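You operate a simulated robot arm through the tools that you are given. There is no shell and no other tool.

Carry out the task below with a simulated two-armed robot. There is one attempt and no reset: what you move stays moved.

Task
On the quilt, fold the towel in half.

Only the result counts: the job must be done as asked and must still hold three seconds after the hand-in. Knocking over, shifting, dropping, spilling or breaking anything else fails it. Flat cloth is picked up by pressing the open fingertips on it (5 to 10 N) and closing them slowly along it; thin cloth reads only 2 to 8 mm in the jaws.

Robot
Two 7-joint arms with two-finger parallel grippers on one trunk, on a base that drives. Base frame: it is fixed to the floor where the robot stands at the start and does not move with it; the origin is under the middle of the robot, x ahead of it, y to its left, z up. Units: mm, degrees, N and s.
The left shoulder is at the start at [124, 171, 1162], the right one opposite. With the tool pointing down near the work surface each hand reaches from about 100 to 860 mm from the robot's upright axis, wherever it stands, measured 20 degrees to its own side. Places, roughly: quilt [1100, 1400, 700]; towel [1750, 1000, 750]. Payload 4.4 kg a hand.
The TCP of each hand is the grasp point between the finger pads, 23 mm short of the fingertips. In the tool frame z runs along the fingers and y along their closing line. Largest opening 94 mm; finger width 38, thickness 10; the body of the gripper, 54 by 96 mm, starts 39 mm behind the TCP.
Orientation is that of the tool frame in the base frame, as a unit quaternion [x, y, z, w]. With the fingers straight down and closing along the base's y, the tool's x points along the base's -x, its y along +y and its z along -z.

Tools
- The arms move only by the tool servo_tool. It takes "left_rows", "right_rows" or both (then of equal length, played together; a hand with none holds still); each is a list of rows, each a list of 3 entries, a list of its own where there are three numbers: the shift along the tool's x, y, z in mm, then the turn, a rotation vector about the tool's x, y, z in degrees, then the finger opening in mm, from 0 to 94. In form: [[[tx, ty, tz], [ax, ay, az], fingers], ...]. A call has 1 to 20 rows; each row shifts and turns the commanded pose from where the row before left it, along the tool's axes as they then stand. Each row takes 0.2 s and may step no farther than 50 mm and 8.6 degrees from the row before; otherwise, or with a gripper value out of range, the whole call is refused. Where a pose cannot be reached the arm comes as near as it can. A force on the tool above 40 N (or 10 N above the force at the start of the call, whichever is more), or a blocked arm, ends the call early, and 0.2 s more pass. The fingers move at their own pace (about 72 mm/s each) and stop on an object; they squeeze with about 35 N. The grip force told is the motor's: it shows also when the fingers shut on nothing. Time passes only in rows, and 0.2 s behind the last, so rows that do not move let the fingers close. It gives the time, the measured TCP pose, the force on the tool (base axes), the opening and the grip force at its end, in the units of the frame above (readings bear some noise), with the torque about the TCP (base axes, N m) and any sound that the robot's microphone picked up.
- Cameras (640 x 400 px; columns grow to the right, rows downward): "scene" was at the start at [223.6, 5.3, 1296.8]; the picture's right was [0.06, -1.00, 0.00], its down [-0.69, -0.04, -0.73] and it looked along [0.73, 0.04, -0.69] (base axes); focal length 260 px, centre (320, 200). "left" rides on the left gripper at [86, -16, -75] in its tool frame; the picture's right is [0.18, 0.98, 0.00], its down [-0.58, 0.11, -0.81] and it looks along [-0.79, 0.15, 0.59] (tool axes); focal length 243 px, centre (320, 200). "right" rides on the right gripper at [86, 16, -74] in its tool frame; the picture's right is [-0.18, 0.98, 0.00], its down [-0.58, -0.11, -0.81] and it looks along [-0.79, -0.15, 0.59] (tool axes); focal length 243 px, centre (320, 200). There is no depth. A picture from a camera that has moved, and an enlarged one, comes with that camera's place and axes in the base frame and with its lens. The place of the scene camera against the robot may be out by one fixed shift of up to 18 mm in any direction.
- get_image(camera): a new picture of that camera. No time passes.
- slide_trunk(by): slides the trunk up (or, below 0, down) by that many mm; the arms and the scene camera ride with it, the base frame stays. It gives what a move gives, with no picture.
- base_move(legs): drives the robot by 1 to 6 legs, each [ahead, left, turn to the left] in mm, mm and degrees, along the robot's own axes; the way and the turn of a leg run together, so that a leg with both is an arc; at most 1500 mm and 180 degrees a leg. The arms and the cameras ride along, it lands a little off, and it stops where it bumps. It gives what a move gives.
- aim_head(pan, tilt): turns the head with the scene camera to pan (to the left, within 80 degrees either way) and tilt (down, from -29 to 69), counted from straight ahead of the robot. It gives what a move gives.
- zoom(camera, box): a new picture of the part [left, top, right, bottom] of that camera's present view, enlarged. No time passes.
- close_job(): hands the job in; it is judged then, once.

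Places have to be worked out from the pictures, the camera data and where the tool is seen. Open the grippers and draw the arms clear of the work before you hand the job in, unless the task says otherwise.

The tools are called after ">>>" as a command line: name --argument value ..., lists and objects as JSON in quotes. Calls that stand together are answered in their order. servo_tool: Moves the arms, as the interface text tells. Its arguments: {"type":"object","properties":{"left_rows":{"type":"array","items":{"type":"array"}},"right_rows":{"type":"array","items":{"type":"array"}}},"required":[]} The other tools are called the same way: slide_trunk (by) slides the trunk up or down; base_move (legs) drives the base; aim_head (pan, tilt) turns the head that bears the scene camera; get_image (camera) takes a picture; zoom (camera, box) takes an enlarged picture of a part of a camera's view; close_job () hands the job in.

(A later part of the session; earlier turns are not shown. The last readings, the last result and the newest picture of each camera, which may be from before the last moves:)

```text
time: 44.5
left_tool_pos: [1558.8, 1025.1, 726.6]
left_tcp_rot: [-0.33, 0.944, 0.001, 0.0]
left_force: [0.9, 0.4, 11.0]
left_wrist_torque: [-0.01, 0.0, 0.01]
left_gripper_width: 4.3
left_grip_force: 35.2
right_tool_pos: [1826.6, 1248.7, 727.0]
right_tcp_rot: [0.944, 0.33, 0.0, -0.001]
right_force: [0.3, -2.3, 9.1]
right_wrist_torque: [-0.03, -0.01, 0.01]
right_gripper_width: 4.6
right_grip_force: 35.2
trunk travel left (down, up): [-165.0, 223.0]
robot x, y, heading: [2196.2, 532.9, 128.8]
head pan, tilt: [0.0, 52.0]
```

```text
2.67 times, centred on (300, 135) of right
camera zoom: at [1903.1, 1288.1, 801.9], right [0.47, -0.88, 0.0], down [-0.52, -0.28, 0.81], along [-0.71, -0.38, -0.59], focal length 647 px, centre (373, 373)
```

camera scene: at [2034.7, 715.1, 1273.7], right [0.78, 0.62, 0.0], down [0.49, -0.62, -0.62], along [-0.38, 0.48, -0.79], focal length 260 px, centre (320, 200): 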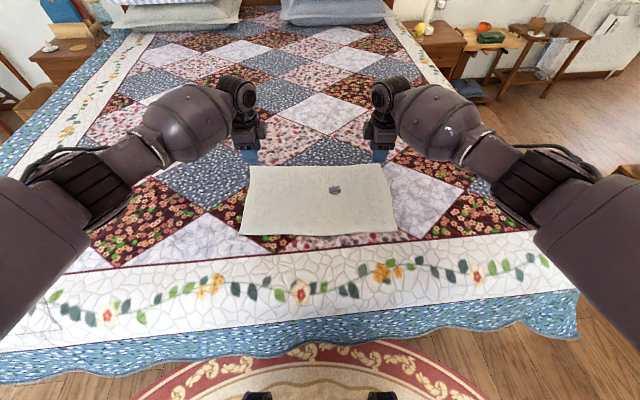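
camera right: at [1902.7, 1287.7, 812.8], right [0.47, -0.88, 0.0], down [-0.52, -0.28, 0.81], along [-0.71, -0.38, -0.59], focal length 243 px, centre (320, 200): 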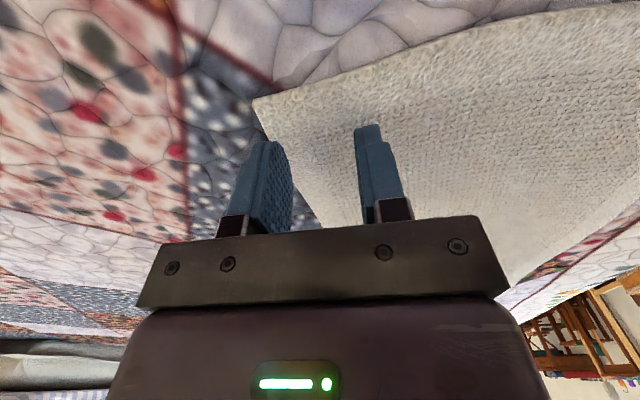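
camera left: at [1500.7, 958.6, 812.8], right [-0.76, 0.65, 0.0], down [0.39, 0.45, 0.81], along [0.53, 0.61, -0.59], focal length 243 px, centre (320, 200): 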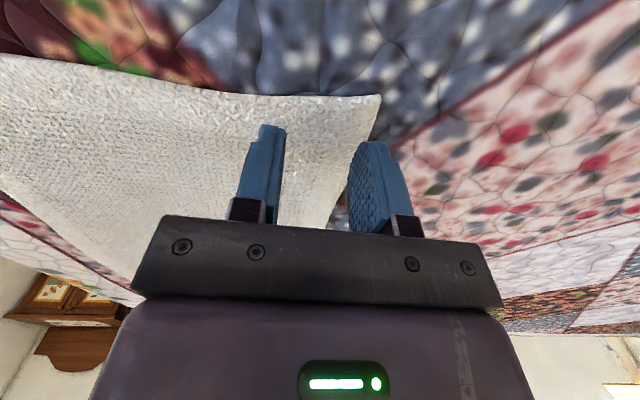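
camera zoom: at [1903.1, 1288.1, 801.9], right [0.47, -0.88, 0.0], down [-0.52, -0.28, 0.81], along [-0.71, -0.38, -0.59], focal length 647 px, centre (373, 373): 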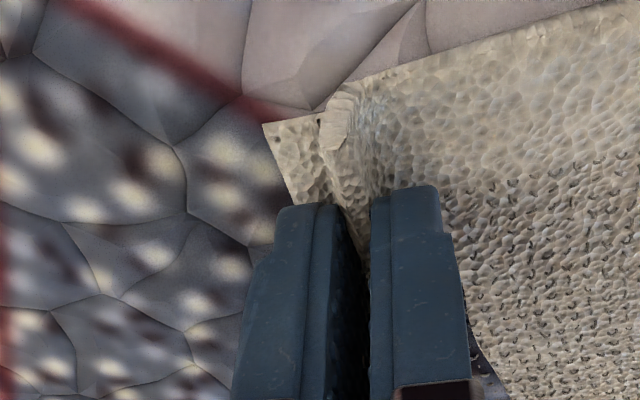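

Both corners are held (4.3 and 4.6 mm, 35 N). I start the fold: lift the far edge on an arc toward the robot while tilting the fingers forward, first third only.

>>> servo_tool --left_rows '[[[-0.3, -1, -12], [-2.5, 0, 0], 0], [[-0.3, -3.4, -13.2], [-2.5, 0, 0], 0], [[-0.3, -6.9, -12.7], [-2.5, 0, 0], 0], [[-0.3, -9.5, -12], [-2.5, 0, 0], 0], [[-0.3, -7.4, -9.9], [-2.5, 0, 0], 0], [[-0.3, -7.7, -9.3], [-2.5, 0, 0], 0], [[-0.3, -7.7, -8.6], [-2.5, 0, 0], 0], [[-0.3, -7.6, -8.4], [-2.5, 0, 0], 0]]' --right_rows '[[[0.3, 1, -12], [2.5, 0, 0], 0], [[0.3, 3.4, -13.2], [2.5, 0, 0], 0], [[0.3, 6.9, -12.7], [2.5, 0, 0], 0], [[0.3, 9.5, -12], [2.5, 0, 0], 0], [[0.3, 7.4, -9.9], [2.5, 0, 0], 0], [[0.3, 7.7, -9.3], [2.5, 0, 0], 0], [[0.3, 7.7, -8.6], [2.5, 0, 0], 0], [[0.3, 7.6, -8.4], [2.5, 0, 0], 0]]'

>>> get_image --camera "scene"

>>> get_image --camera "left"

>>> get_image --camera "right"

```text
time: 46.3
left_tool_pos: [1600.3, 979.6, 801.6]
left_tcp_rot: [-0.324, 0.93, 0.165, -0.057]
left_force: [0.5, 0.5, -0.5]
left_wrist_torque: [-0.1, -0.09, 0.03]
left_gripper_width: 4.5
left_grip_force: 34.6
right_tool_pos: [1865.6, 1201.0, 800.4]
right_tcp_rot: [0.93, 0.325, -0.057, -0.164]
right_force: [-0.4, -0.7, 0.2]
right_wrist_torque: [-0.14, -0.04, 0.03]
right_gripper_width: 4.4
right_grip_force: 35.0
trunk travel left (down, up): [-165.0, 223.0]
robot x, y, heading: [2191.5, 530.3, 128.5]
head pan, tilt: [0.0, 52.0]
```

```text
taken
camera scene: at [2034.6, 715.4, 1273.6], right [0.78, 0.62, 0.0], down [0.49, -0.62, -0.62], along [-0.38, 0.48, -0.79], focal length 260 px, centre (320, 200)
```

scene: 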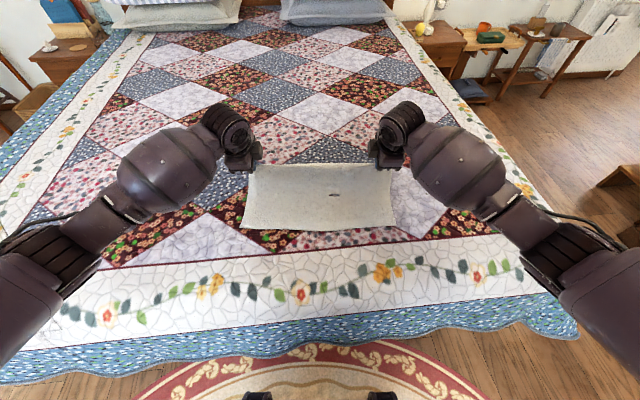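

```text
taken
camera left: at [1556.8, 892.8, 866.2], right [-0.72, 0.61, 0.34], down [0.56, 0.23, 0.79], along [0.41, 0.76, -0.5], focal length 243 px, centre (320, 200)
```

left: 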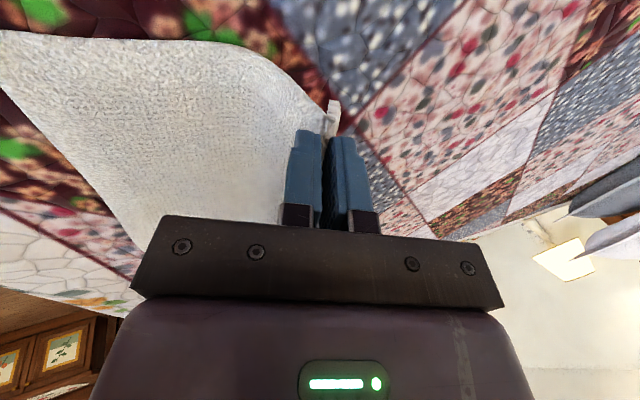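

```text
taken
camera right: at [1959.2, 1222.6, 865.6], right [0.43, -0.84, -0.34], down [-0.35, -0.5, 0.79], along [-0.83, -0.23, -0.51], focal length 243 px, centre (320, 200)
```

right: 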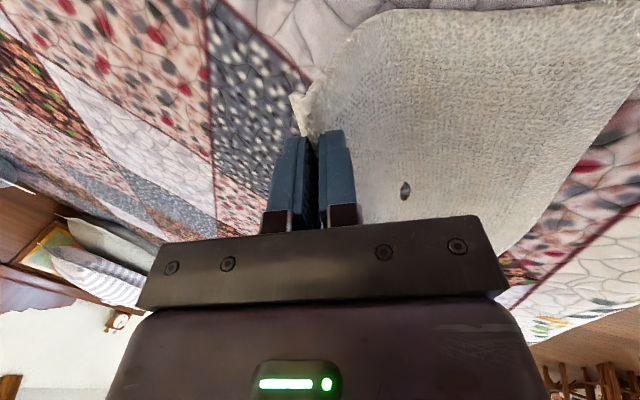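

Both corners are up and hang well; the tilt follows. I carry on over the top of the arc.

>>> servo_tool --left_rows '[[[-0.3, -9.2, -7.6], [-2.5, 0, 0], 0], [[-0.3, -9.6, -6.6], [-2.5, 0, 0], 0], [[-0.3, -10, -5.8], [-2.5, 0, 0], 0], [[-0.3, -10.1, -5.3], [-2.5, 0, 0], 0], [[-0.3, -10.7, -3.9], [-2.5, 0, 0], 0], [[-0.3, -11.1, -3.3], [-2.5, 0, 0], 0], [[-0.3, -11.4, -2.6], [-2.5, 0, 0], 0], [[-0.3, -11.8, -1.7], [-2.5, 0, 0], 0]]' --right_rows '[[[0.3, 9.2, -7.6], [2.5, 0, 0], 0], [[0.3, 9.6, -6.6], [2.5, 0, 0], 0], [[0.3, 10, -5.8], [2.5, 0, 0], 0], [[0.3, 10.1, -5.3], [2.5, 0, 0], 0], [[0.3, 10.7, -3.9], [2.5, 0, 0], 0], [[0.3, 11.1, -3.3], [2.5, 0, 0], 0], [[0.3, 11.4, -2.6], [2.5, 0, 0], 0], [[0.3, 11.8, -1.7], [2.5, 0, 0], 0]]'

>>> get_image --camera "scene"

>>> get_image --camera "left"

>>> get_image --camera "right"

```text
time: 48.1
left_tool_pos: [1658.2, 911.0, 792.7]
left_tcp_rot: [-0.31, 0.887, 0.323, -0.113]
left_force: [-0.3, 1.3, 0.8]
left_wrist_torque: [-0.09, -0.08, -0.01]
left_gripper_width: 4.4
left_grip_force: 35.2
right_tool_pos: [1922.5, 1133.5, 792.0]
right_tcp_rot: [0.887, 0.31, -0.113, -0.324]
right_force: [-0.4, -0.8, 0.1]
right_wrist_torque: [-0.09, -0.06, 0.03]
right_gripper_width: 4.4
right_grip_force: 34.5
trunk travel left (down, up): [-165.0, 223.0]
robot x, y, heading: [2192.4, 526.6, 128.4]
head pan, tilt: [0.0, 52.0]
```

```text
taken
camera scene: at [2034.5, 715.5, 1273.5], right [0.78, 0.62, 0.0], down [0.49, -0.62, -0.62], along [-0.38, 0.48, -0.79], focal length 260 px, centre (320, 200)
```

scene: 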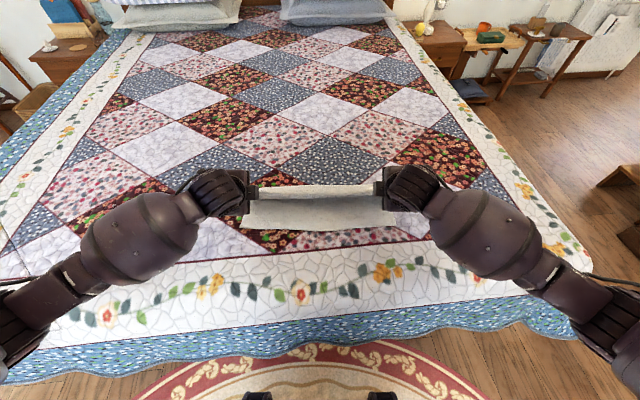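

```text
taken
camera left: at [1627.5, 808.6, 839.3], right [-0.61, 0.47, 0.63], down [0.73, 0.02, 0.69], along [0.31, 0.88, -0.36], focal length 243 px, centre (320, 200)
```

left: 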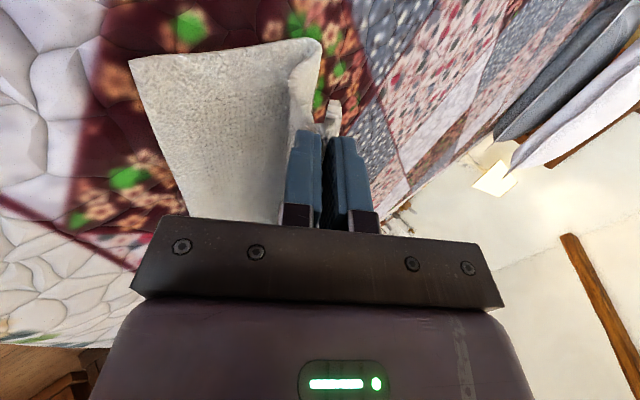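

```text
taken
camera right: at [2028.1, 1139.9, 839.2], right [0.32, -0.7, -0.63], down [-0.18, -0.7, 0.69], along [-0.93, -0.11, -0.36], focal length 243 px, centre (320, 200)
```

right: 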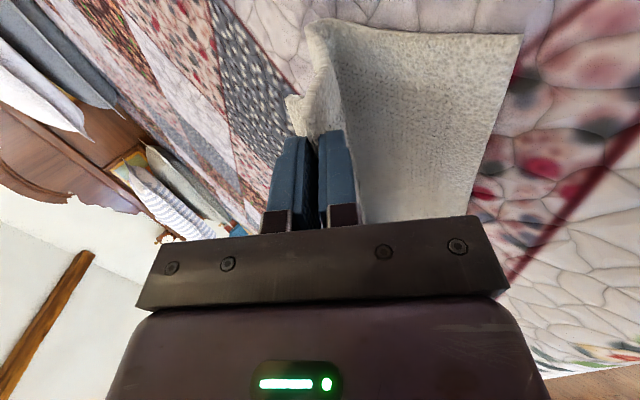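

The sheet stands up and folds cleanly. I bring the edge down toward the near edge, stopping short of the surface.

>>> servo_tool --left_rows '[[[-0.3, -11.3, -1.4], [-2.5, 0, 0], 0], [[-0.3, -11.3, -0.3], [-2.5, 0, 0], 0], [[-0.3, -11, 1.1], [-2.5, 0, 0], 0], [[-0.3, -10.9, 2.4], [-2.5, 0, 0], 0], [[0, 0, 0], [0, 0, 0], 0]]' --right_rows '[[[0.3, 11.3, -1.4], [2.5, 0, 0], 0], [[0.3, 11.3, -0.3], [2.5, 0, 0], 0], [[0.3, 11, 1.1], [2.5, 0, 0], 0], [[0.3, 10.9, 2.4], [2.5, 0, 0], 0], [[0, 0, 0], [0, 0, 0], 0]]'

>>> zoom --camera "scene" --box '[200, 140, 440, 290]'

>>> get_image --camera "left"

>>> get_image --camera "right"

```text
time: 49.3
left_tool_pos: [1677.5, 887.0, 761.4]
left_tcp_rot: [-0.299, 0.856, 0.398, -0.139]
left_force: [1.4, 0.9, -0.7]
left_wrist_torque: [-0.06, -0.11, -0.03]
left_gripper_width: 4.2
left_grip_force: 35.0
right_tool_pos: [1942.5, 1110.7, 759.9]
right_tcp_rot: [0.855, 0.298, -0.139, -0.4]
right_force: [-0.7, -0.3, -1.0]
right_wrist_torque: [-0.1, -0.05, -0.02]
right_gripper_width: 4.5
right_grip_force: 35.0
trunk travel left (down, up): [-165.0, 223.0]
robot x, y, heading: [2189.6, 527.7, 128.3]
head pan, tilt: [0.0, 52.0]
```

```text
2.67 times, centred on (320, 215) of scene
camera zoom: at [2034.4, 715.6, 1273.5], right [0.78, 0.62, 0.0], down [0.49, -0.62, -0.62], along [-0.38, 0.48, -0.79], focal length 692 px, centre (320, 160)
```

zoom: 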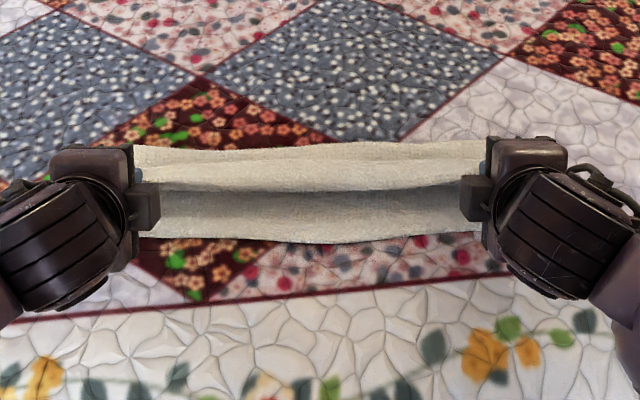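

```text
taken
camera left: at [1650.8, 780.4, 797.0], right [-0.54, 0.38, 0.75], down [0.8, -0.07, 0.6], along [0.28, 0.92, -0.27], focal length 243 px, centre (320, 200)
```

left: 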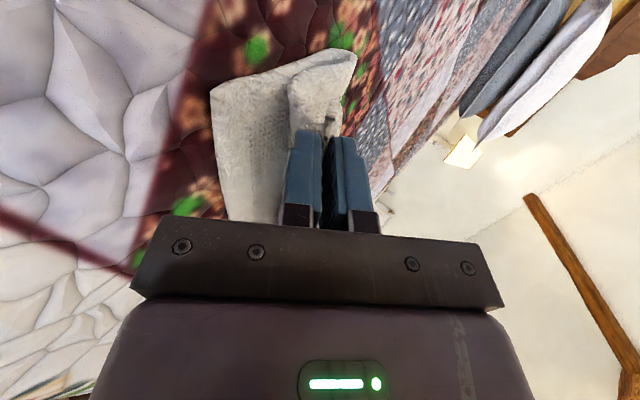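

```text
taken
camera right: at [2052.1, 1110.7, 796.0], right [0.25, -0.61, -0.75], down [-0.11, -0.79, 0.6], along [-0.96, -0.06, -0.27], focal length 243 px, centre (320, 200)
```

right: 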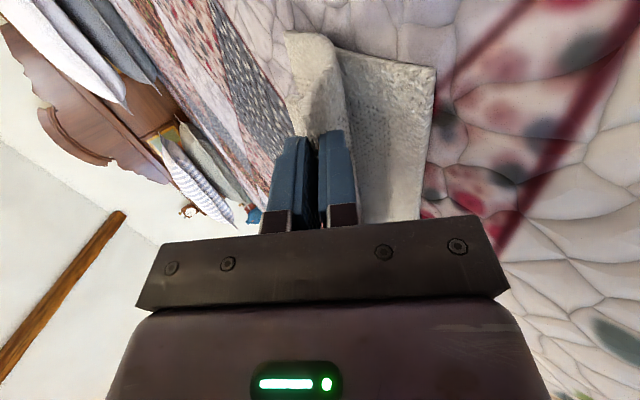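

The towel slid about 17 mm away while I gripped it, so its near corners are now at about (589,205) and (596,-198). I aim the fingertips accordingly (a ≈ 626 left, 633 right) and lower most of the way.

>>> servo_tool --left_rows '[[[0, -4.8, 6.7], [0, 0, 0], 0], [[0, -4.8, 6.7], [0, 0, 0], 0], [[0, -4.8, 6.7], [0, 0, 0], 0], [[0, 0, 0], [0, 0, 0], 0]]' --right_rows '[[[0, 5.1, 5.8], [0, 0, 0], 0], [[0, 5.1, 5.8], [0, 0, 0], 0], [[0, 5.1, 5.8], [0, 0, 0], 0], [[0, 0, 0], [0, 0, 0], 0]]'

>>> zoom --camera "scene" --box '[200, 140, 440, 290]'

>>> get_image --camera "left"

>>> get_image --camera "right"

```text
time: 50.3
left_tool_pos: [1673.0, 891.0, 737.0]
left_tcp_rot: [-0.299, 0.855, 0.4, -0.14]
left_force: [1.6, 0.2, 0.8]
left_wrist_torque: [-0.08, -0.06, -0.03]
left_gripper_width: 4.4
left_grip_force: 35.6
right_tool_pos: [1940.2, 1112.2, 737.9]
right_tcp_rot: [0.855, 0.299, -0.14, -0.399]
right_force: [-0.3, -0.3, 0.2]
right_wrist_torque: [-0.12, -0.05, -0.01]
right_gripper_width: 4.2
right_grip_force: 35.1
trunk travel left (down, up): [-165.0, 223.0]
robot x, y, heading: [2195.0, 533.7, 128.5]
head pan, tilt: [0.0, 52.0]
```

```text
2.67 times, centred on (320, 215) of scene
camera zoom: at [2034.5, 715.5, 1273.6], right [0.78, 0.62, 0.0], down [0.49, -0.62, -0.62], along [-0.38, 0.48, -0.79], focal length 692 px, centre (320, 160)
```

zoom: 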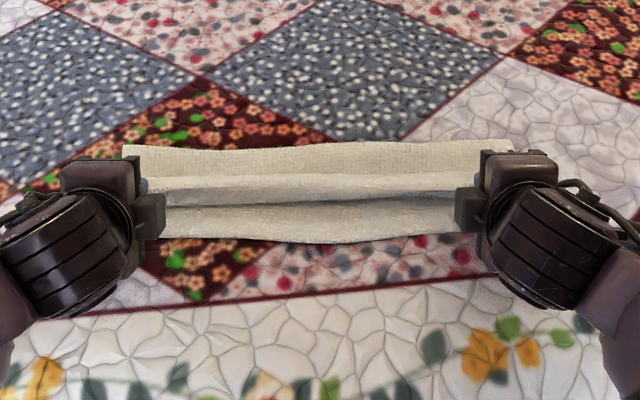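

```text
taken
camera left: at [1646.3, 785.0, 772.8], right [-0.54, 0.38, 0.75], down [0.8, -0.07, 0.6], along [0.28, 0.92, -0.27], focal length 243 px, centre (320, 200)
```

left: 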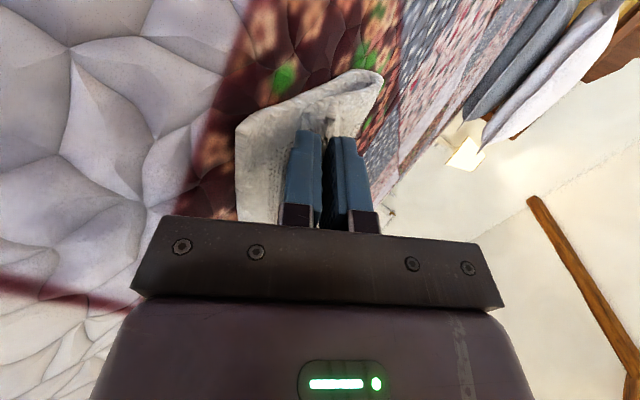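

```text
taken
camera right: at [2049.7, 1113.1, 773.3], right [0.25, -0.61, -0.75], down [-0.11, -0.79, 0.6], along [-0.96, -0.06, -0.27], focal length 243 px, centre (320, 200)
```

right: 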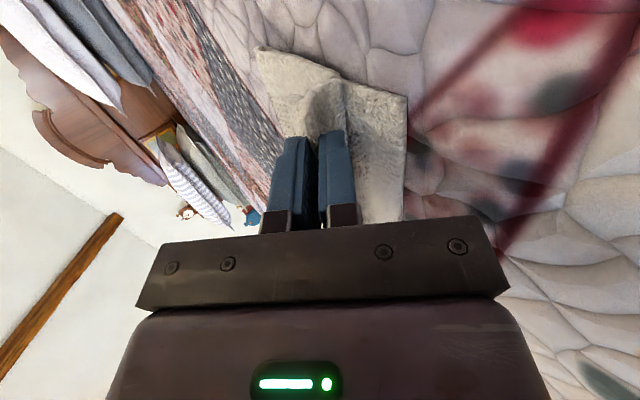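

The fingertips are a few mm above the lower layer. I enlarge the wrist views to see the fold's side profile before setting it down.

>>> zoom --camera "left" --box '[200, 40, 440, 190]'

>>> zoom --camera "right" --box '[220, 20, 460, 170]'

>>> zoom --camera "scene" --box '[240, 180, 400, 240]'

```text
2.67 times, centred on (320, 115) of left
camera zoom: at [1646.3, 785.0, 772.8], right [-0.54, 0.38, 0.75], down [0.8, -0.07, 0.6], along [0.28, 0.92, -0.27], focal length 647 px, centre (320, 427)
```

zoom: 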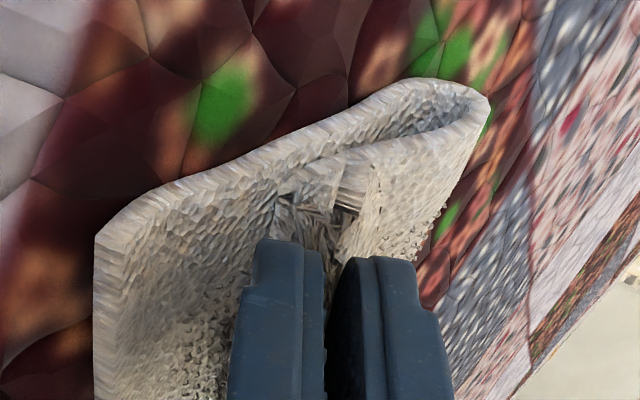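

```text
2.67 times, centred on (340, 95) of right
camera zoom: at [2049.7, 1113.1, 773.3], right [0.25, -0.61, -0.75], down [-0.11, -0.79, 0.6], along [-0.96, -0.06, -0.27], focal length 647 px, centre (267, 480)
```

zoom: 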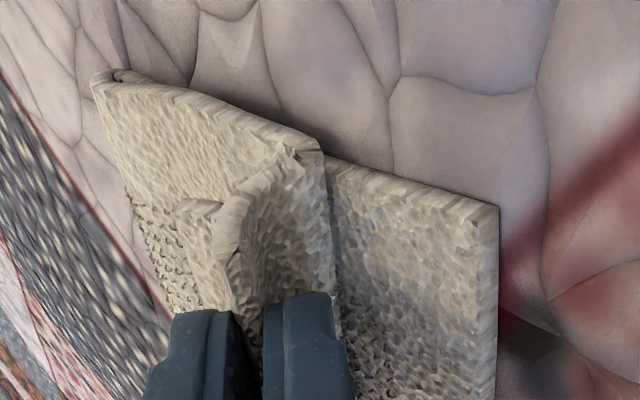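

```text
4.00 times, centred on (320, 210) of scene
camera zoom: at [2034.5, 715.5, 1273.6], right [0.78, 0.62, 0.0], down [0.49, -0.62, -0.62], along [-0.38, 0.48, -0.79], focal length 1038 px, centre (320, 160)
```

zoom: 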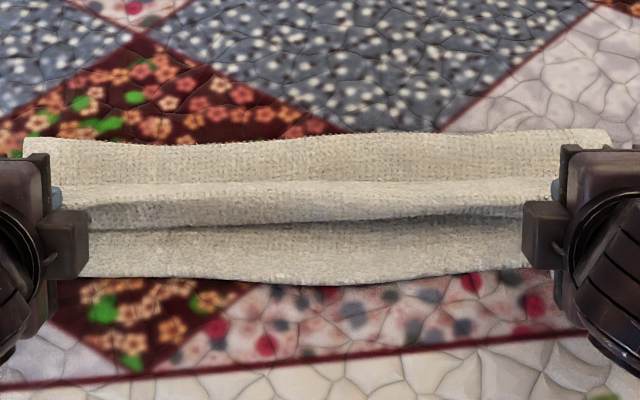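

The side views show the hem at the held corners turned back on itself (as pinching makes it), while the main fold is right (fold line a ≈ 704). I open the fingers a little at this height and draw them back along their own axis, then inspect.

>>> servo_tool --left_rows '[[[0, 0, 0], [0, 0, 0], 8], [[0, 0, 0], [0, 0, 0], 12], [[0, 0, 0], [0, 0, 0], 18], [[0, 0, 0], [0, 0, 0], 18], [[0, 0, -4], [0, 0, 0], 18], [[0, 0, -6], [0, 0, 0], 18], [[0, 0, -8], [0, 0, 0], 18], [[0, 0, -8], [0, 0, 0], 18], [[0, 0, -10], [0, 0, 0], 18], [[0, 0, -10], [0, 0, 0], 18]]' --right_rows '[[[0, 0, 0], [0, 0, 0], 8], [[0, 0, 0], [0, 0, 0], 12], [[0, 0, 0], [0, 0, 0], 18], [[0, 0, 0], [0, 0, 0], 18], [[0, 0, -4], [0, 0, 0], 18], [[0, 0, -6], [0, 0, 0], 18], [[0, 0, -8], [0, 0, 0], 18], [[0, 0, -8], [0, 0, 0], 18], [[0, 0, -10], [0, 0, 0], 18], [[0, 0, -10], [0, 0, 0], 18]]'

>>> zoom --camera "scene" --box '[220, 160, 420, 260]'

>>> get_image --camera "left"

>>> get_image --camera "right"

```text
time: 52.5
left_tool_pos: [1694.9, 865.0, 767.4]
left_tcp_rot: [-0.298, 0.856, 0.399, -0.14]
left_force: [-0.8, 0.6, -1.4]
left_wrist_torque: [-0.02, 0.02, -0.01]
left_gripper_width: 17.8
left_grip_force: 0.0
right_tool_pos: [1962.6, 1085.2, 766.7]
right_tcp_rot: [0.856, 0.299, -0.139, -0.399]
right_force: [-0.7, -0.2, -0.4]
right_wrist_torque: [0.03, -0.01, 0.01]
right_gripper_width: 17.9
right_grip_force: 0.1
trunk travel left (down, up): [-165.0, 223.0]
robot x, y, heading: [2195.0, 527.9, 128.4]
head pan, tilt: [0.0, 52.0]
```

```text
3.20 times, centred on (320, 210) of scene
camera zoom: at [2034.5, 715.5, 1273.6], right [0.78, 0.62, 0.0], down [0.49, -0.62, -0.62], along [-0.38, 0.48, -0.79], focal length 831 px, centre (320, 168)
```

zoom: 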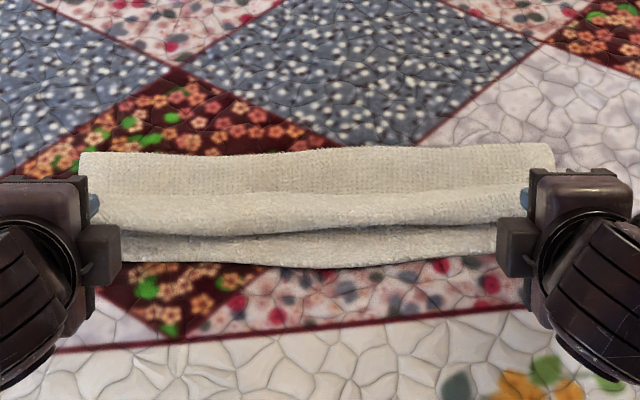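

```text
taken
camera left: at [1669.0, 758.3, 803.3], right [-0.54, 0.38, 0.75], down [0.8, -0.07, 0.6], along [0.28, 0.92, -0.27], focal length 243 px, centre (320, 200)
```

left: 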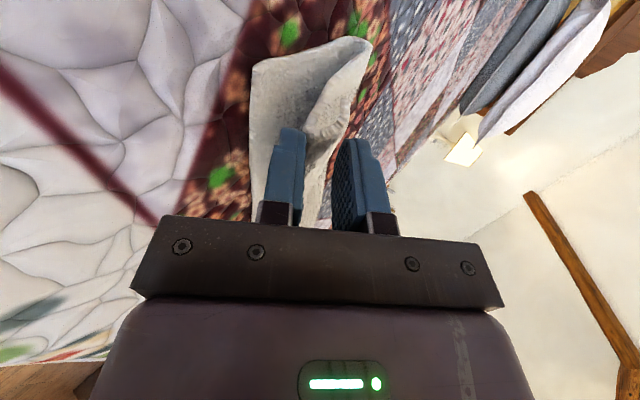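

```text
taken
camera right: at [2072.2, 1086.4, 802.9], right [0.25, -0.61, -0.75], down [-0.11, -0.79, 0.6], along [-0.96, -0.06, -0.27], focal length 243 px, centre (320, 200)
```

right: 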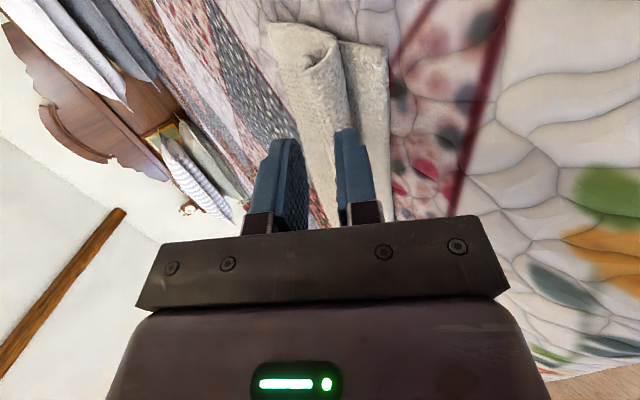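

Released without disturbing the fold; the hem is still curled on top. I draw the hands further back to get a free view.

>>> servo_tool --left_rows '[[[0, 0, -15], [0, 0, 0], 18], [[5, 8, -15], [0, 0, 0], 18], [[10, 10, -15], [0, 0, 0], 18], [[10, 10, -10], [0, 0, 0], 18], [[10, 10, -5], [0, 0, 0], 18]]' --right_rows '[[[0, 0, -15], [0, 0, 0], 18], [[5, -8, -15], [0, 0, 0], 18], [[10, -10, -15], [0, 0, 0], 18], [[10, -10, -10], [0, 0, 0], 18], [[10, -10, -5], [0, 0, 0], 18]]'

>>> zoom --camera "scene" --box '[220, 160, 420, 260]'

>>> zoom --camera "left" --box '[200, 20, 440, 170]'

>>> zoom --camera "right" --box '[220, 0, 460, 150]'

```text
time: 53.7
left_tool_pos: [1682.0, 825.1, 833.3]
left_tcp_rot: [-0.299, 0.856, 0.399, -0.139]
left_force: [0.2, 0.1, -0.1]
left_wrist_torque: [-0.04, 0.04, -0.02]
left_gripper_width: 18.0
left_grip_force: 0.0
right_tool_pos: [2004.9, 1090.4, 833.3]
right_tcp_rot: [0.856, 0.299, -0.14, -0.399]
right_force: [0.0, -0.1, -0.4]
right_wrist_torque: [0.02, -0.02, -0.01]
right_gripper_width: 18.0
right_grip_force: 0.0
trunk travel left (down, up): [-165.0, 223.0]
robot x, y, heading: [2192.3, 531.1, 128.8]
head pan, tilt: [0.0, 52.0]
```

```text
3.20 times, centred on (320, 210) of scene
camera zoom: at [2034.5, 715.5, 1273.5], right [0.78, 0.62, 0.0], down [0.49, -0.62, -0.62], along [-0.38, 0.48, -0.79], focal length 831 px, centre (320, 168)
```

zoom: 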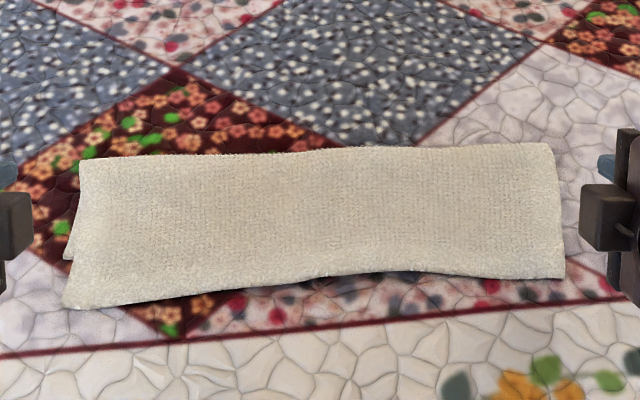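

```text
2.67 times, centred on (320, 95) of left
camera zoom: at [1654.9, 718.6, 870.5], right [-0.54, 0.38, 0.75], down [0.8, -0.07, 0.6], along [0.28, 0.92, -0.27], focal length 647 px, centre (320, 480)
```

zoom: 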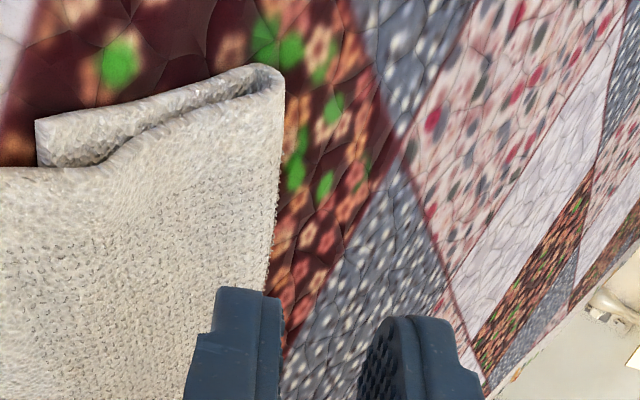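

```text
2.67 times, centred on (340, 75) of right
camera zoom: at [2113.5, 1091.0, 869.4], right [0.25, -0.61, -0.75], down [-0.11, -0.79, 0.6], along [-0.96, -0.06, -0.27], focal length 647 px, centre (267, 533)
```

zoom: 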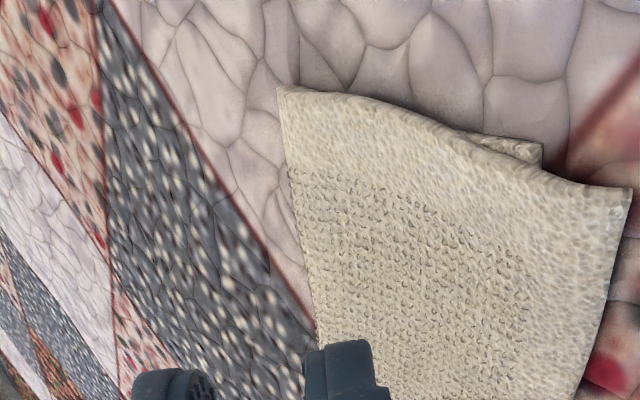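

On drawing back, the hem sprang open and now lies flat, but the towel was pulled about 45 mm toward me and the top layer overshoots the lower near edge. I bring the hands back to vertical above and let things settle, then measure.

>>> servo_tool --left_rows '[[[5, 0, -10], [8.33, 0, 0], 18], [[5, 0, 0], [8.33, 0, 0], 18], [[5, 0, 0], [8.33, 0, 0], 30], [[0, 0, 0], [8.33, 0, 0], 30], [[0, 0, 0], [8.33, 0, 0], 30], [[0, 0, 0], [8.35, 0, 0], 30], [[0, 0, 0], [0, 0, 0], 30], [[0, 0, 0], [0, 0, 0], 30]]' --right_rows '[[[5, 0, -10], [-8.33, 0, 0], 18], [[5, 0, 0], [-8.33, 0, 0], 18], [[5, 0, 0], [-8.33, 0, 0], 30], [[0, 0, 0], [-8.33, 0, 0], 30], [[0, 0, 0], [-8.33, 0, 0], 30], [[0, 0, 0], [-8.35, 0, 0], 30], [[0, 0, 0], [0, 0, 0], 30], [[0, 0, 0], [0, 0, 0], 30]]'

>>> get_image --camera "left"

>>> get_image --camera "right"

>>> zoom --camera "scene" --box '[220, 160, 420, 260]'

```text
time: 55.5
left_tool_pos: [1674.2, 811.6, 840.2]
left_tcp_rot: [-0.329, 0.944, -0.001, 0.0]
left_force: [0.6, -0.1, 0.4]
left_wrist_torque: [-0.02, -0.02, 0.0]
left_gripper_width: 29.9
left_grip_force: 0.1
right_tool_pos: [2019.3, 1093.7, 841.5]
right_tcp_rot: [0.944, 0.33, 0.0, 0.001]
right_force: [1.0, 0.1, 0.7]
right_wrist_torque: [-0.03, 0.02, -0.01]
right_gripper_width: 30.0
right_grip_force: 0.0
trunk travel left (down, up): [-165.0, 223.0]
robot x, y, heading: [2192.4, 525.0, 128.7]
head pan, tilt: [0.0, 52.0]
```

```text
taken
camera left: at [1615.5, 744.0, 915.5], right [-0.76, 0.65, 0.0], down [0.39, 0.45, 0.81], along [0.53, 0.61, -0.59], focal length 243 px, centre (320, 200)
```

left: 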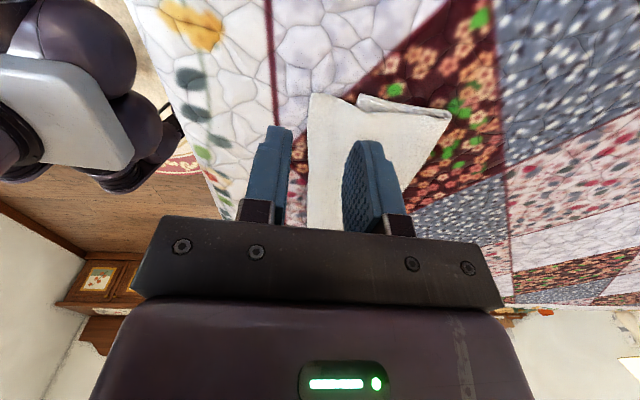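

```text
taken
camera right: at [2097.1, 1134.8, 915.9], right [0.47, -0.88, 0.0], down [-0.52, -0.28, 0.81], along [-0.71, -0.38, -0.59], focal length 243 px, centre (320, 200)
```

right: 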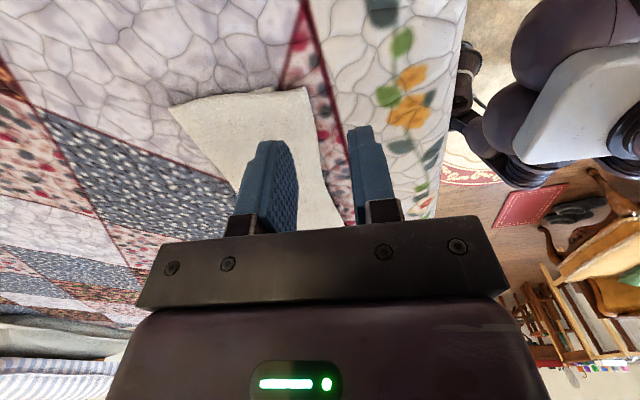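

```text
3.20 times, centred on (320, 210) of scene
camera zoom: at [2034.4, 715.6, 1273.5], right [0.78, 0.62, 0.0], down [0.49, -0.62, -0.62], along [-0.38, 0.48, -0.79], focal length 831 px, centre (320, 168)
```

zoom: 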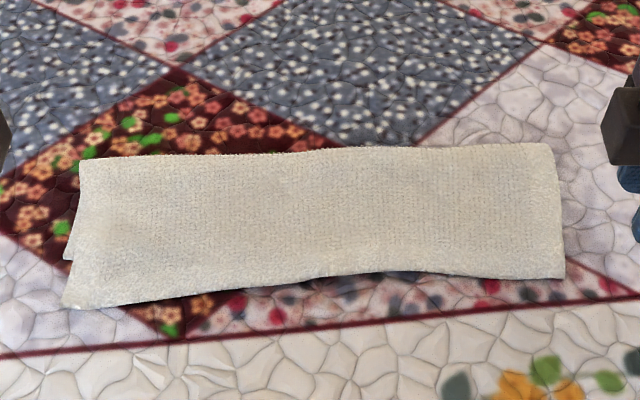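

Settled state (robot frame): bottom near-left corner ≈ (587,201) but the top near-left corner ≈ (543,198), so it overshoots 44 mm; on the right the overshoot looks like about 20 mm. I zoom to measure better before re-laying the top edge.

>>> zoom --camera "right" --box '[150, 60, 390, 210]'

>>> zoom --camera "left" --box '[240, 60, 480, 210]'

```text
2.67 times, centred on (270, 135) of right
camera zoom: at [2097.1, 1134.8, 915.9], right [0.47, -0.88, 0.0], down [-0.52, -0.28, 0.81], along [-0.71, -0.38, -0.59], focal length 647 px, centre (453, 373)
```

zoom: 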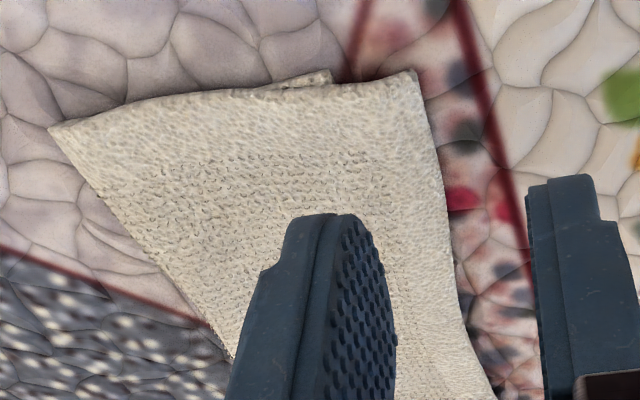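

```text
2.67 times, centred on (360, 135) of left
camera zoom: at [1615.5, 744.0, 915.5], right [-0.76, 0.65, 0.0], down [0.39, 0.45, 0.81], along [0.53, 0.61, -0.59], focal length 647 px, centre (213, 373)
```

zoom: 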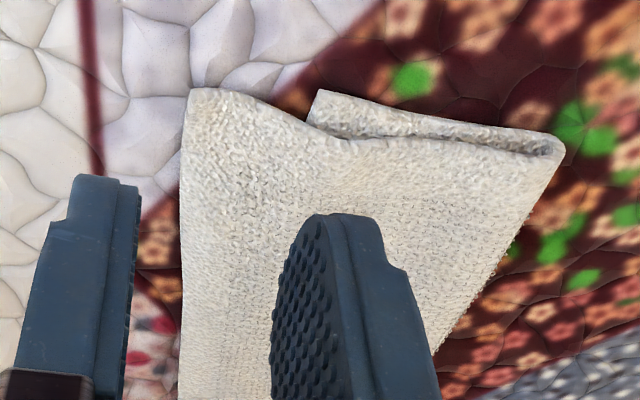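

Left overshoot is 44 mm, right 28 mm. I will pinch only the overhanging top edge at both near corners and re-lay it; first I move above the overhang.

>>> servo_tool --left_rows '[[[-14.5, 4.8, 20], [0, 0, 0], 30], [[-14.5, 4.8, 25], [0, 0, 0], 30], [[-14.5, 4.8, 25], [0, 0, 0], 30], [[-14.5, 4.6, 25], [0, 0, 0], 30], [[0, 0, 0], [0, 0, 0], 30]]' --right_rows '[[[-12.2, -8.8, 20], [0, 0, 0], 30], [[-12.2, -8.8, 25], [0, 0, 0], 30], [[-12.2, -8.8, 25], [0, 0, 0], 30], [[-12.2, -8.6, 26], [0, 0, 0], 30], [[0, 0, 0], [0, 0, 0], 30]]'

>>> zoom --camera "left" --box '[200, 30, 440, 180]'

>>> zoom --camera "right" --box '[180, 30, 420, 180]'

```text
time: 56.7
left_tool_pos: [1706.6, 861.5, 745.7]
left_tcp_rot: [-0.329, 0.944, 0.0, 0.0]
left_force: [-0.4, 1.3, -0.4]
left_wrist_torque: [0.04, 0.01, 0.0]
left_gripper_width: 30.0
left_grip_force: 0.2
right_tool_pos: [1960.7, 1091.7, 745.5]
right_tcp_rot: [0.944, 0.33, 0.001, 0.0]
right_force: [-0.5, 0.7, 0.9]
right_wrist_torque: [0.0, 0.04, -0.01]
right_gripper_width: 30.3
right_grip_force: 0.1
trunk travel left (down, up): [-165.0, 223.0]
robot x, y, heading: [2194.5, 530.3, 128.5]
head pan, tilt: [0.0, 52.0]
```

```text
2.67 times, centred on (320, 105) of left
camera zoom: at [1647.3, 795.0, 821.1], right [-0.76, 0.65, 0.0], down [0.39, 0.45, 0.81], along [0.53, 0.61, -0.59], focal length 647 px, centre (320, 453)
```

zoom: 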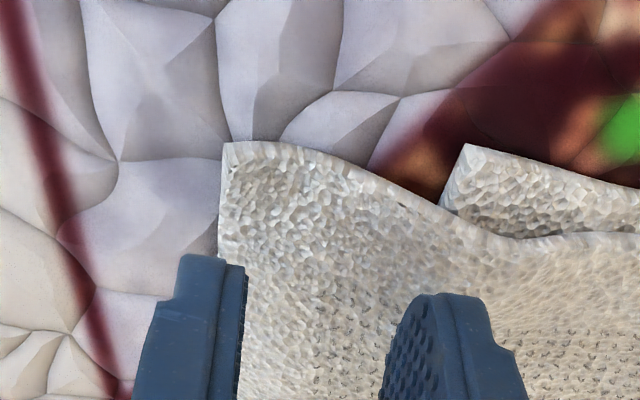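

```text
2.67 times, centred on (300, 105) of right
camera zoom: at [2037.8, 1132.0, 819.9], right [0.47, -0.88, 0.0], down [-0.52, -0.28, 0.81], along [-0.71, -0.38, -0.59], focal length 647 px, centre (373, 453)
```

zoom: 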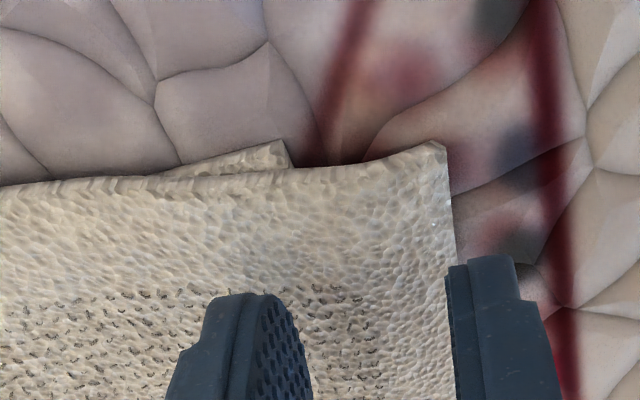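

The left near finger overlaps the edge by ~5 mm, the right one by ~1 mm, so I shift the right hand 3 mm ahead and lower both close to the cloth.

>>> servo_tool --left_rows '[[[0, 0, 5], [0, 0, 0], 30], [[0, 0, 5], [0, 0, 0], 30], [[0, 0, 4], [0, 0, 0], 30], [[0, 0, 2], [0, 0, 0], 30], [[0, 0, 0], [0, 0, 0], 30]]' --right_rows '[[[0, -3, 5], [0, 0, 0], 30], [[0, 0, 5], [0, 0, 0], 30], [[0, 0, 4], [0, 0, 0], 30], [[0, 0, 2], [0, 0, 0], 30], [[0, 0, 0], [0, 0, 0], 30]]'

>>> zoom --camera "left" --box '[200, 30, 440, 180]'

>>> zoom --camera "right" --box '[180, 30, 420, 180]'

```text
time: 57.9
left_tool_pos: [1708.0, 861.8, 730.2]
left_tcp_rot: [-0.329, 0.944, 0.001, 0.0]
left_force: [-1.5, 1.2, 2.6]
left_wrist_torque: [0.09, 0.06, 0.0]
left_gripper_width: 30.5
left_grip_force: 0.6
right_tool_pos: [1959.4, 1094.9, 729.7]
right_tcp_rot: [0.944, 0.329, 0.0, 0.0]
right_force: [1.4, -1.6, 5.2]
right_wrist_torque: [0.01, 0.07, -0.01]
right_gripper_width: 29.3
right_grip_force: 0.0
trunk travel left (down, up): [-165.0, 223.0]
robot x, y, heading: [2189.5, 530.6, 128.3]
head pan, tilt: [0.0, 52.0]
```

```text
2.67 times, centred on (320, 105) of left
camera zoom: at [1648.9, 794.9, 805.3], right [-0.76, 0.65, 0.0], down [0.39, 0.45, 0.81], along [0.53, 0.61, -0.59], focal length 647 px, centre (320, 453)
```

zoom: 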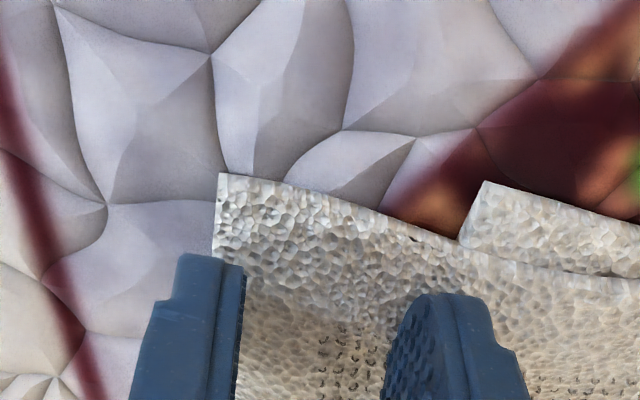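

```text
2.67 times, centred on (300, 105) of right
camera zoom: at [2035.9, 1134.7, 805.0], right [0.47, -0.88, 0.0], down [-0.52, -0.28, 0.81], along [-0.71, -0.38, -0.59], focal length 647 px, centre (373, 453)
```

zoom: 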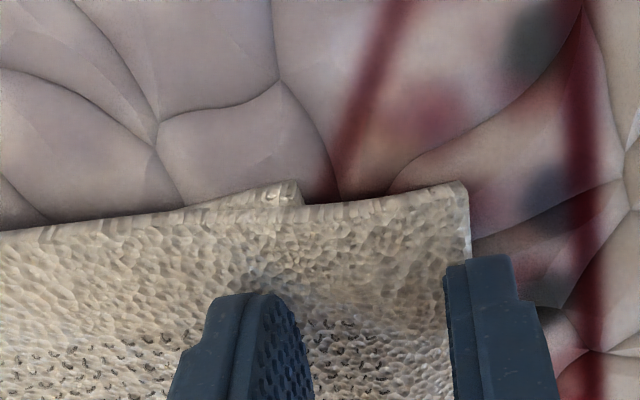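

In contact (2.6 N and 5.2 N). I press slightly more and close slowly on the overhanging edge.

>>> servo_tool --left_rows '[[[0, 0, 1], [0, 0, 0], 30], [[0, 0, 0.5], [0, 0, 0], 28], [[0, 0, 0], [0, 0, 0], 26], [[0, 0, 0], [0, 0, 0], 24], [[0, 0, 0], [0, 0, 0], 22], [[0, 0, 0], [0, 0, 0], 20], [[0, 0, 0], [0, 0, 0], 18], [[0, 0, 0], [0, 0, 0], 16], [[0, 0, 0], [0, 0, 0], 14]]' --right_rows '[[[0, 0, 0.7], [0, 0, 0], 30], [[0, 0, 0.3], [0, 0, 0], 28], [[0, 0, 0], [0, 0, 0], 26], [[0, 0, 0], [0, 0, 0], 24], [[0, 0, 0], [0, 0, 0], 22], [[0, 0, 0], [0, 0, 0], 20], [[0, 0, 0], [0, 0, 0], 18], [[0, 0, 0], [0, 0, 0], 16], [[0, 0, 0], [0, 0, 0], 14]]'

>>> zoom --camera "left" --box '[200, 30, 440, 180]'

>>> zoom --camera "right" --box '[180, 30, 420, 180]'

```text
time: 59.9
left_tool_pos: [1707.3, 862.1, 728.5]
left_tcp_rot: [-0.33, 0.944, 0.0, 0.0]
left_force: [-0.7, -0.8, 1.0]
left_wrist_torque: [0.05, 0.0, -0.01]
left_gripper_width: 13.6
left_grip_force: 0.1
right_tool_pos: [1959.2, 1094.0, 728.8]
right_tcp_rot: [0.944, 0.329, 0.0, 0.0]
right_force: [0.5, 1.3, 11.1]
right_wrist_torque: [0.15, 0.08, 0.0]
right_gripper_width: 14.4
right_grip_force: 0.8
trunk travel left (down, up): [-165.0, 223.0]
robot x, y, heading: [2197.8, 528.6, 128.2]
head pan, tilt: [0.0, 52.0]
```

```text
2.67 times, centred on (320, 105) of left
camera zoom: at [1648.9, 794.6, 803.8], right [-0.76, 0.65, 0.0], down [0.39, 0.45, 0.81], along [0.53, 0.61, -0.59], focal length 647 px, centre (320, 453)
```

zoom: 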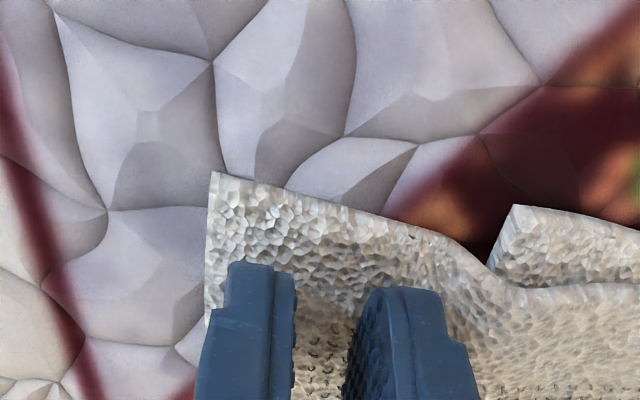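

```text
2.67 times, centred on (300, 105) of right
camera zoom: at [2035.4, 1133.7, 803.7], right [0.47, -0.88, 0.0], down [-0.52, -0.28, 0.81], along [-0.71, -0.38, -0.59], focal length 647 px, centre (373, 453)
```

zoom: 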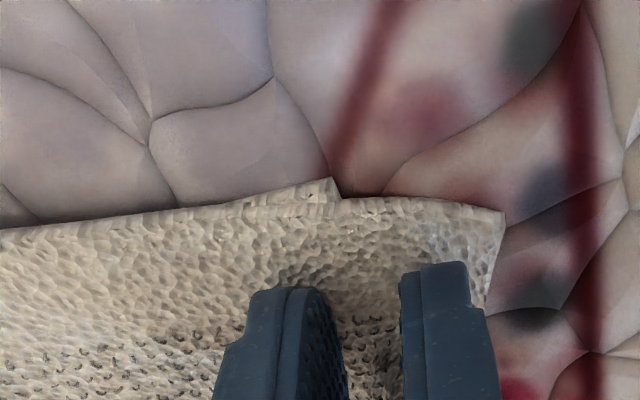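

The fingers slid without bunching much (left force fell to 1 N). I lift slightly, reopen, and press harder before closing again.

>>> servo_tool --left_rows '[[[0, 0, -6], [0, 0, 0], 14], [[0, 0, 0], [0, 0, 0], 34], [[0, 0, 0], [0, 0, 0], 34], [[0, 0, 4], [0, 0, 0], 34], [[0, 0, 3], [0, 0, 0], 34], [[0, 0, 1], [0, 0, 0], 34], [[0, 0, 0], [0, 0, 0], 34]]' --right_rows '[[[0, 0, -6], [0, 0, 0], 14], [[0, 3, 0], [0, 0, 0], 34], [[0, 0, 0], [0, 0, 0], 34], [[0, 0, 4], [0, 0, 0], 34], [[0, 0, 1], [0, 0, 0], 34], [[0, 0, 0], [0, 0, 0], 34], [[0, 0, 0], [0, 0, 0], 34]]'

>>> zoom --camera "left" --box '[200, 30, 440, 180]'

>>> zoom --camera "right" --box '[180, 30, 420, 180]'

```text
time: 61.5
left_tool_pos: [1707.4, 862.3, 727.9]
left_tcp_rot: [-0.329, 0.944, 0.001, 0.0]
left_force: [-0.7, -2.4, 14.5]
left_wrist_torque: [0.26, 0.21, 0.0]
left_gripper_width: 34.3
left_grip_force: 0.2
right_tool_pos: [1961.1, 1090.2, 730.2]
right_tcp_rot: [0.944, 0.329, 0.0, -0.001]
right_force: [1.9, 1.6, 3.7]
right_wrist_torque: [0.09, 0.0, -0.07]
right_gripper_width: 33.8
right_grip_force: 0.0
trunk travel left (down, up): [-165.0, 223.0]
robot x, y, heading: [2190.9, 528.7, 128.4]
head pan, tilt: [0.0, 52.0]
```

```text
2.67 times, centred on (320, 105) of left
camera zoom: at [1649.1, 795.0, 802.2], right [-0.76, 0.65, 0.0], down [0.39, 0.45, 0.81], along [0.53, 0.61, -0.59], focal length 647 px, centre (320, 453)
```

zoom: 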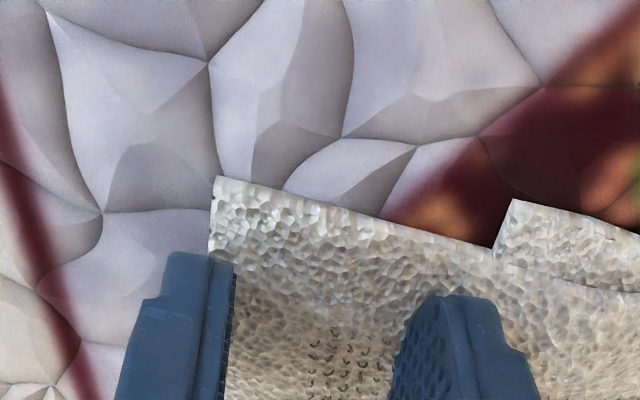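

```text
2.67 times, centred on (300, 105) of right
camera zoom: at [2037.9, 1131.2, 805.1], right [0.47, -0.88, 0.0], down [-0.52, -0.28, 0.81], along [-0.71, -0.38, -0.59], focal length 647 px, centre (373, 453)
```

zoom: 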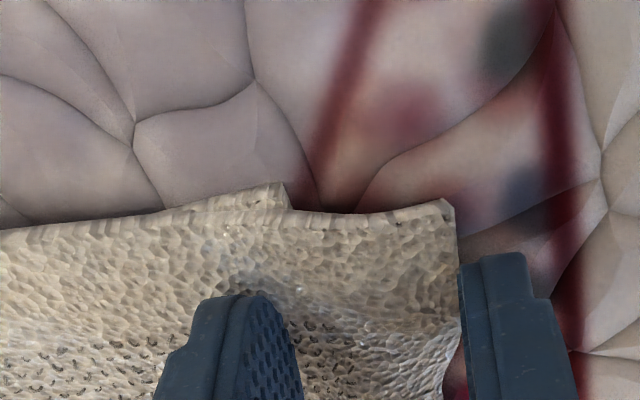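

Left presses well (14 N); the right near finger now sits just off the edge, so I lift it, shift 4.5 mm ahead and press again while the left waits slightly relieved.

>>> servo_tool --left_rows '[[[0, 0, -0.5], [0, 0, 0], 34], [[0, 0, 0], [0, 0, 0], 34], [[0, 0, 0], [0, 0, 0], 34], [[0, 0, 0], [0, 0, 0], 34], [[0, 0, 0], [0, 0, 0], 34]]' --right_rows '[[[0, 0, -5], [0, 0, 0], 34], [[0, -4.5, 0], [0, 0, 0], 34], [[0, 0, 5], [0, 0, 0], 34], [[0, 0, 1.5], [0, 0, 0], 34], [[0, 0, 0], [0, 0, 0], 34]]'

>>> zoom --camera "right" --box '[180, 30, 420, 180]'

```text
time: 62.7
left_tool_pos: [1707.5, 861.5, 726.7]
left_tcp_rot: [-0.33, 0.944, 0.001, 0.0]
left_force: [-4.5, 0.2, 10.7]
left_wrist_torque: [0.22, 0.26, 0.12]
left_gripper_width: 34.7
left_grip_force: 0.9
right_tool_pos: [1956.7, 1093.6, 728.0]
right_tcp_rot: [0.944, 0.329, -0.001, -0.002]
right_force: [3.3, -2.2, 11.1]
right_wrist_torque: [0.17, 0.1, -0.06]
right_gripper_width: 32.7
right_grip_force: 0.1
trunk travel left (down, up): [-165.0, 223.0]
robot x, y, heading: [2196.4, 527.8, 128.4]
head pan, tilt: [0.0, 52.0]
```

```text
2.67 times, centred on (300, 105) of right
camera zoom: at [2034.4, 1134.6, 803.7], right [0.47, -0.88, 0.0], down [-0.52, -0.28, 0.81], along [-0.71, -0.38, -0.59], focal length 647 px, centre (373, 453)
```

zoom: 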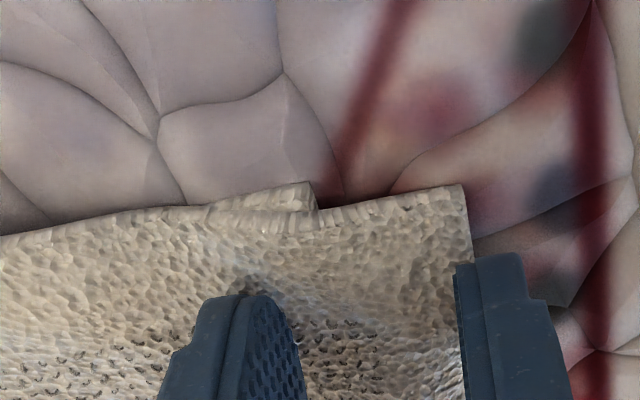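

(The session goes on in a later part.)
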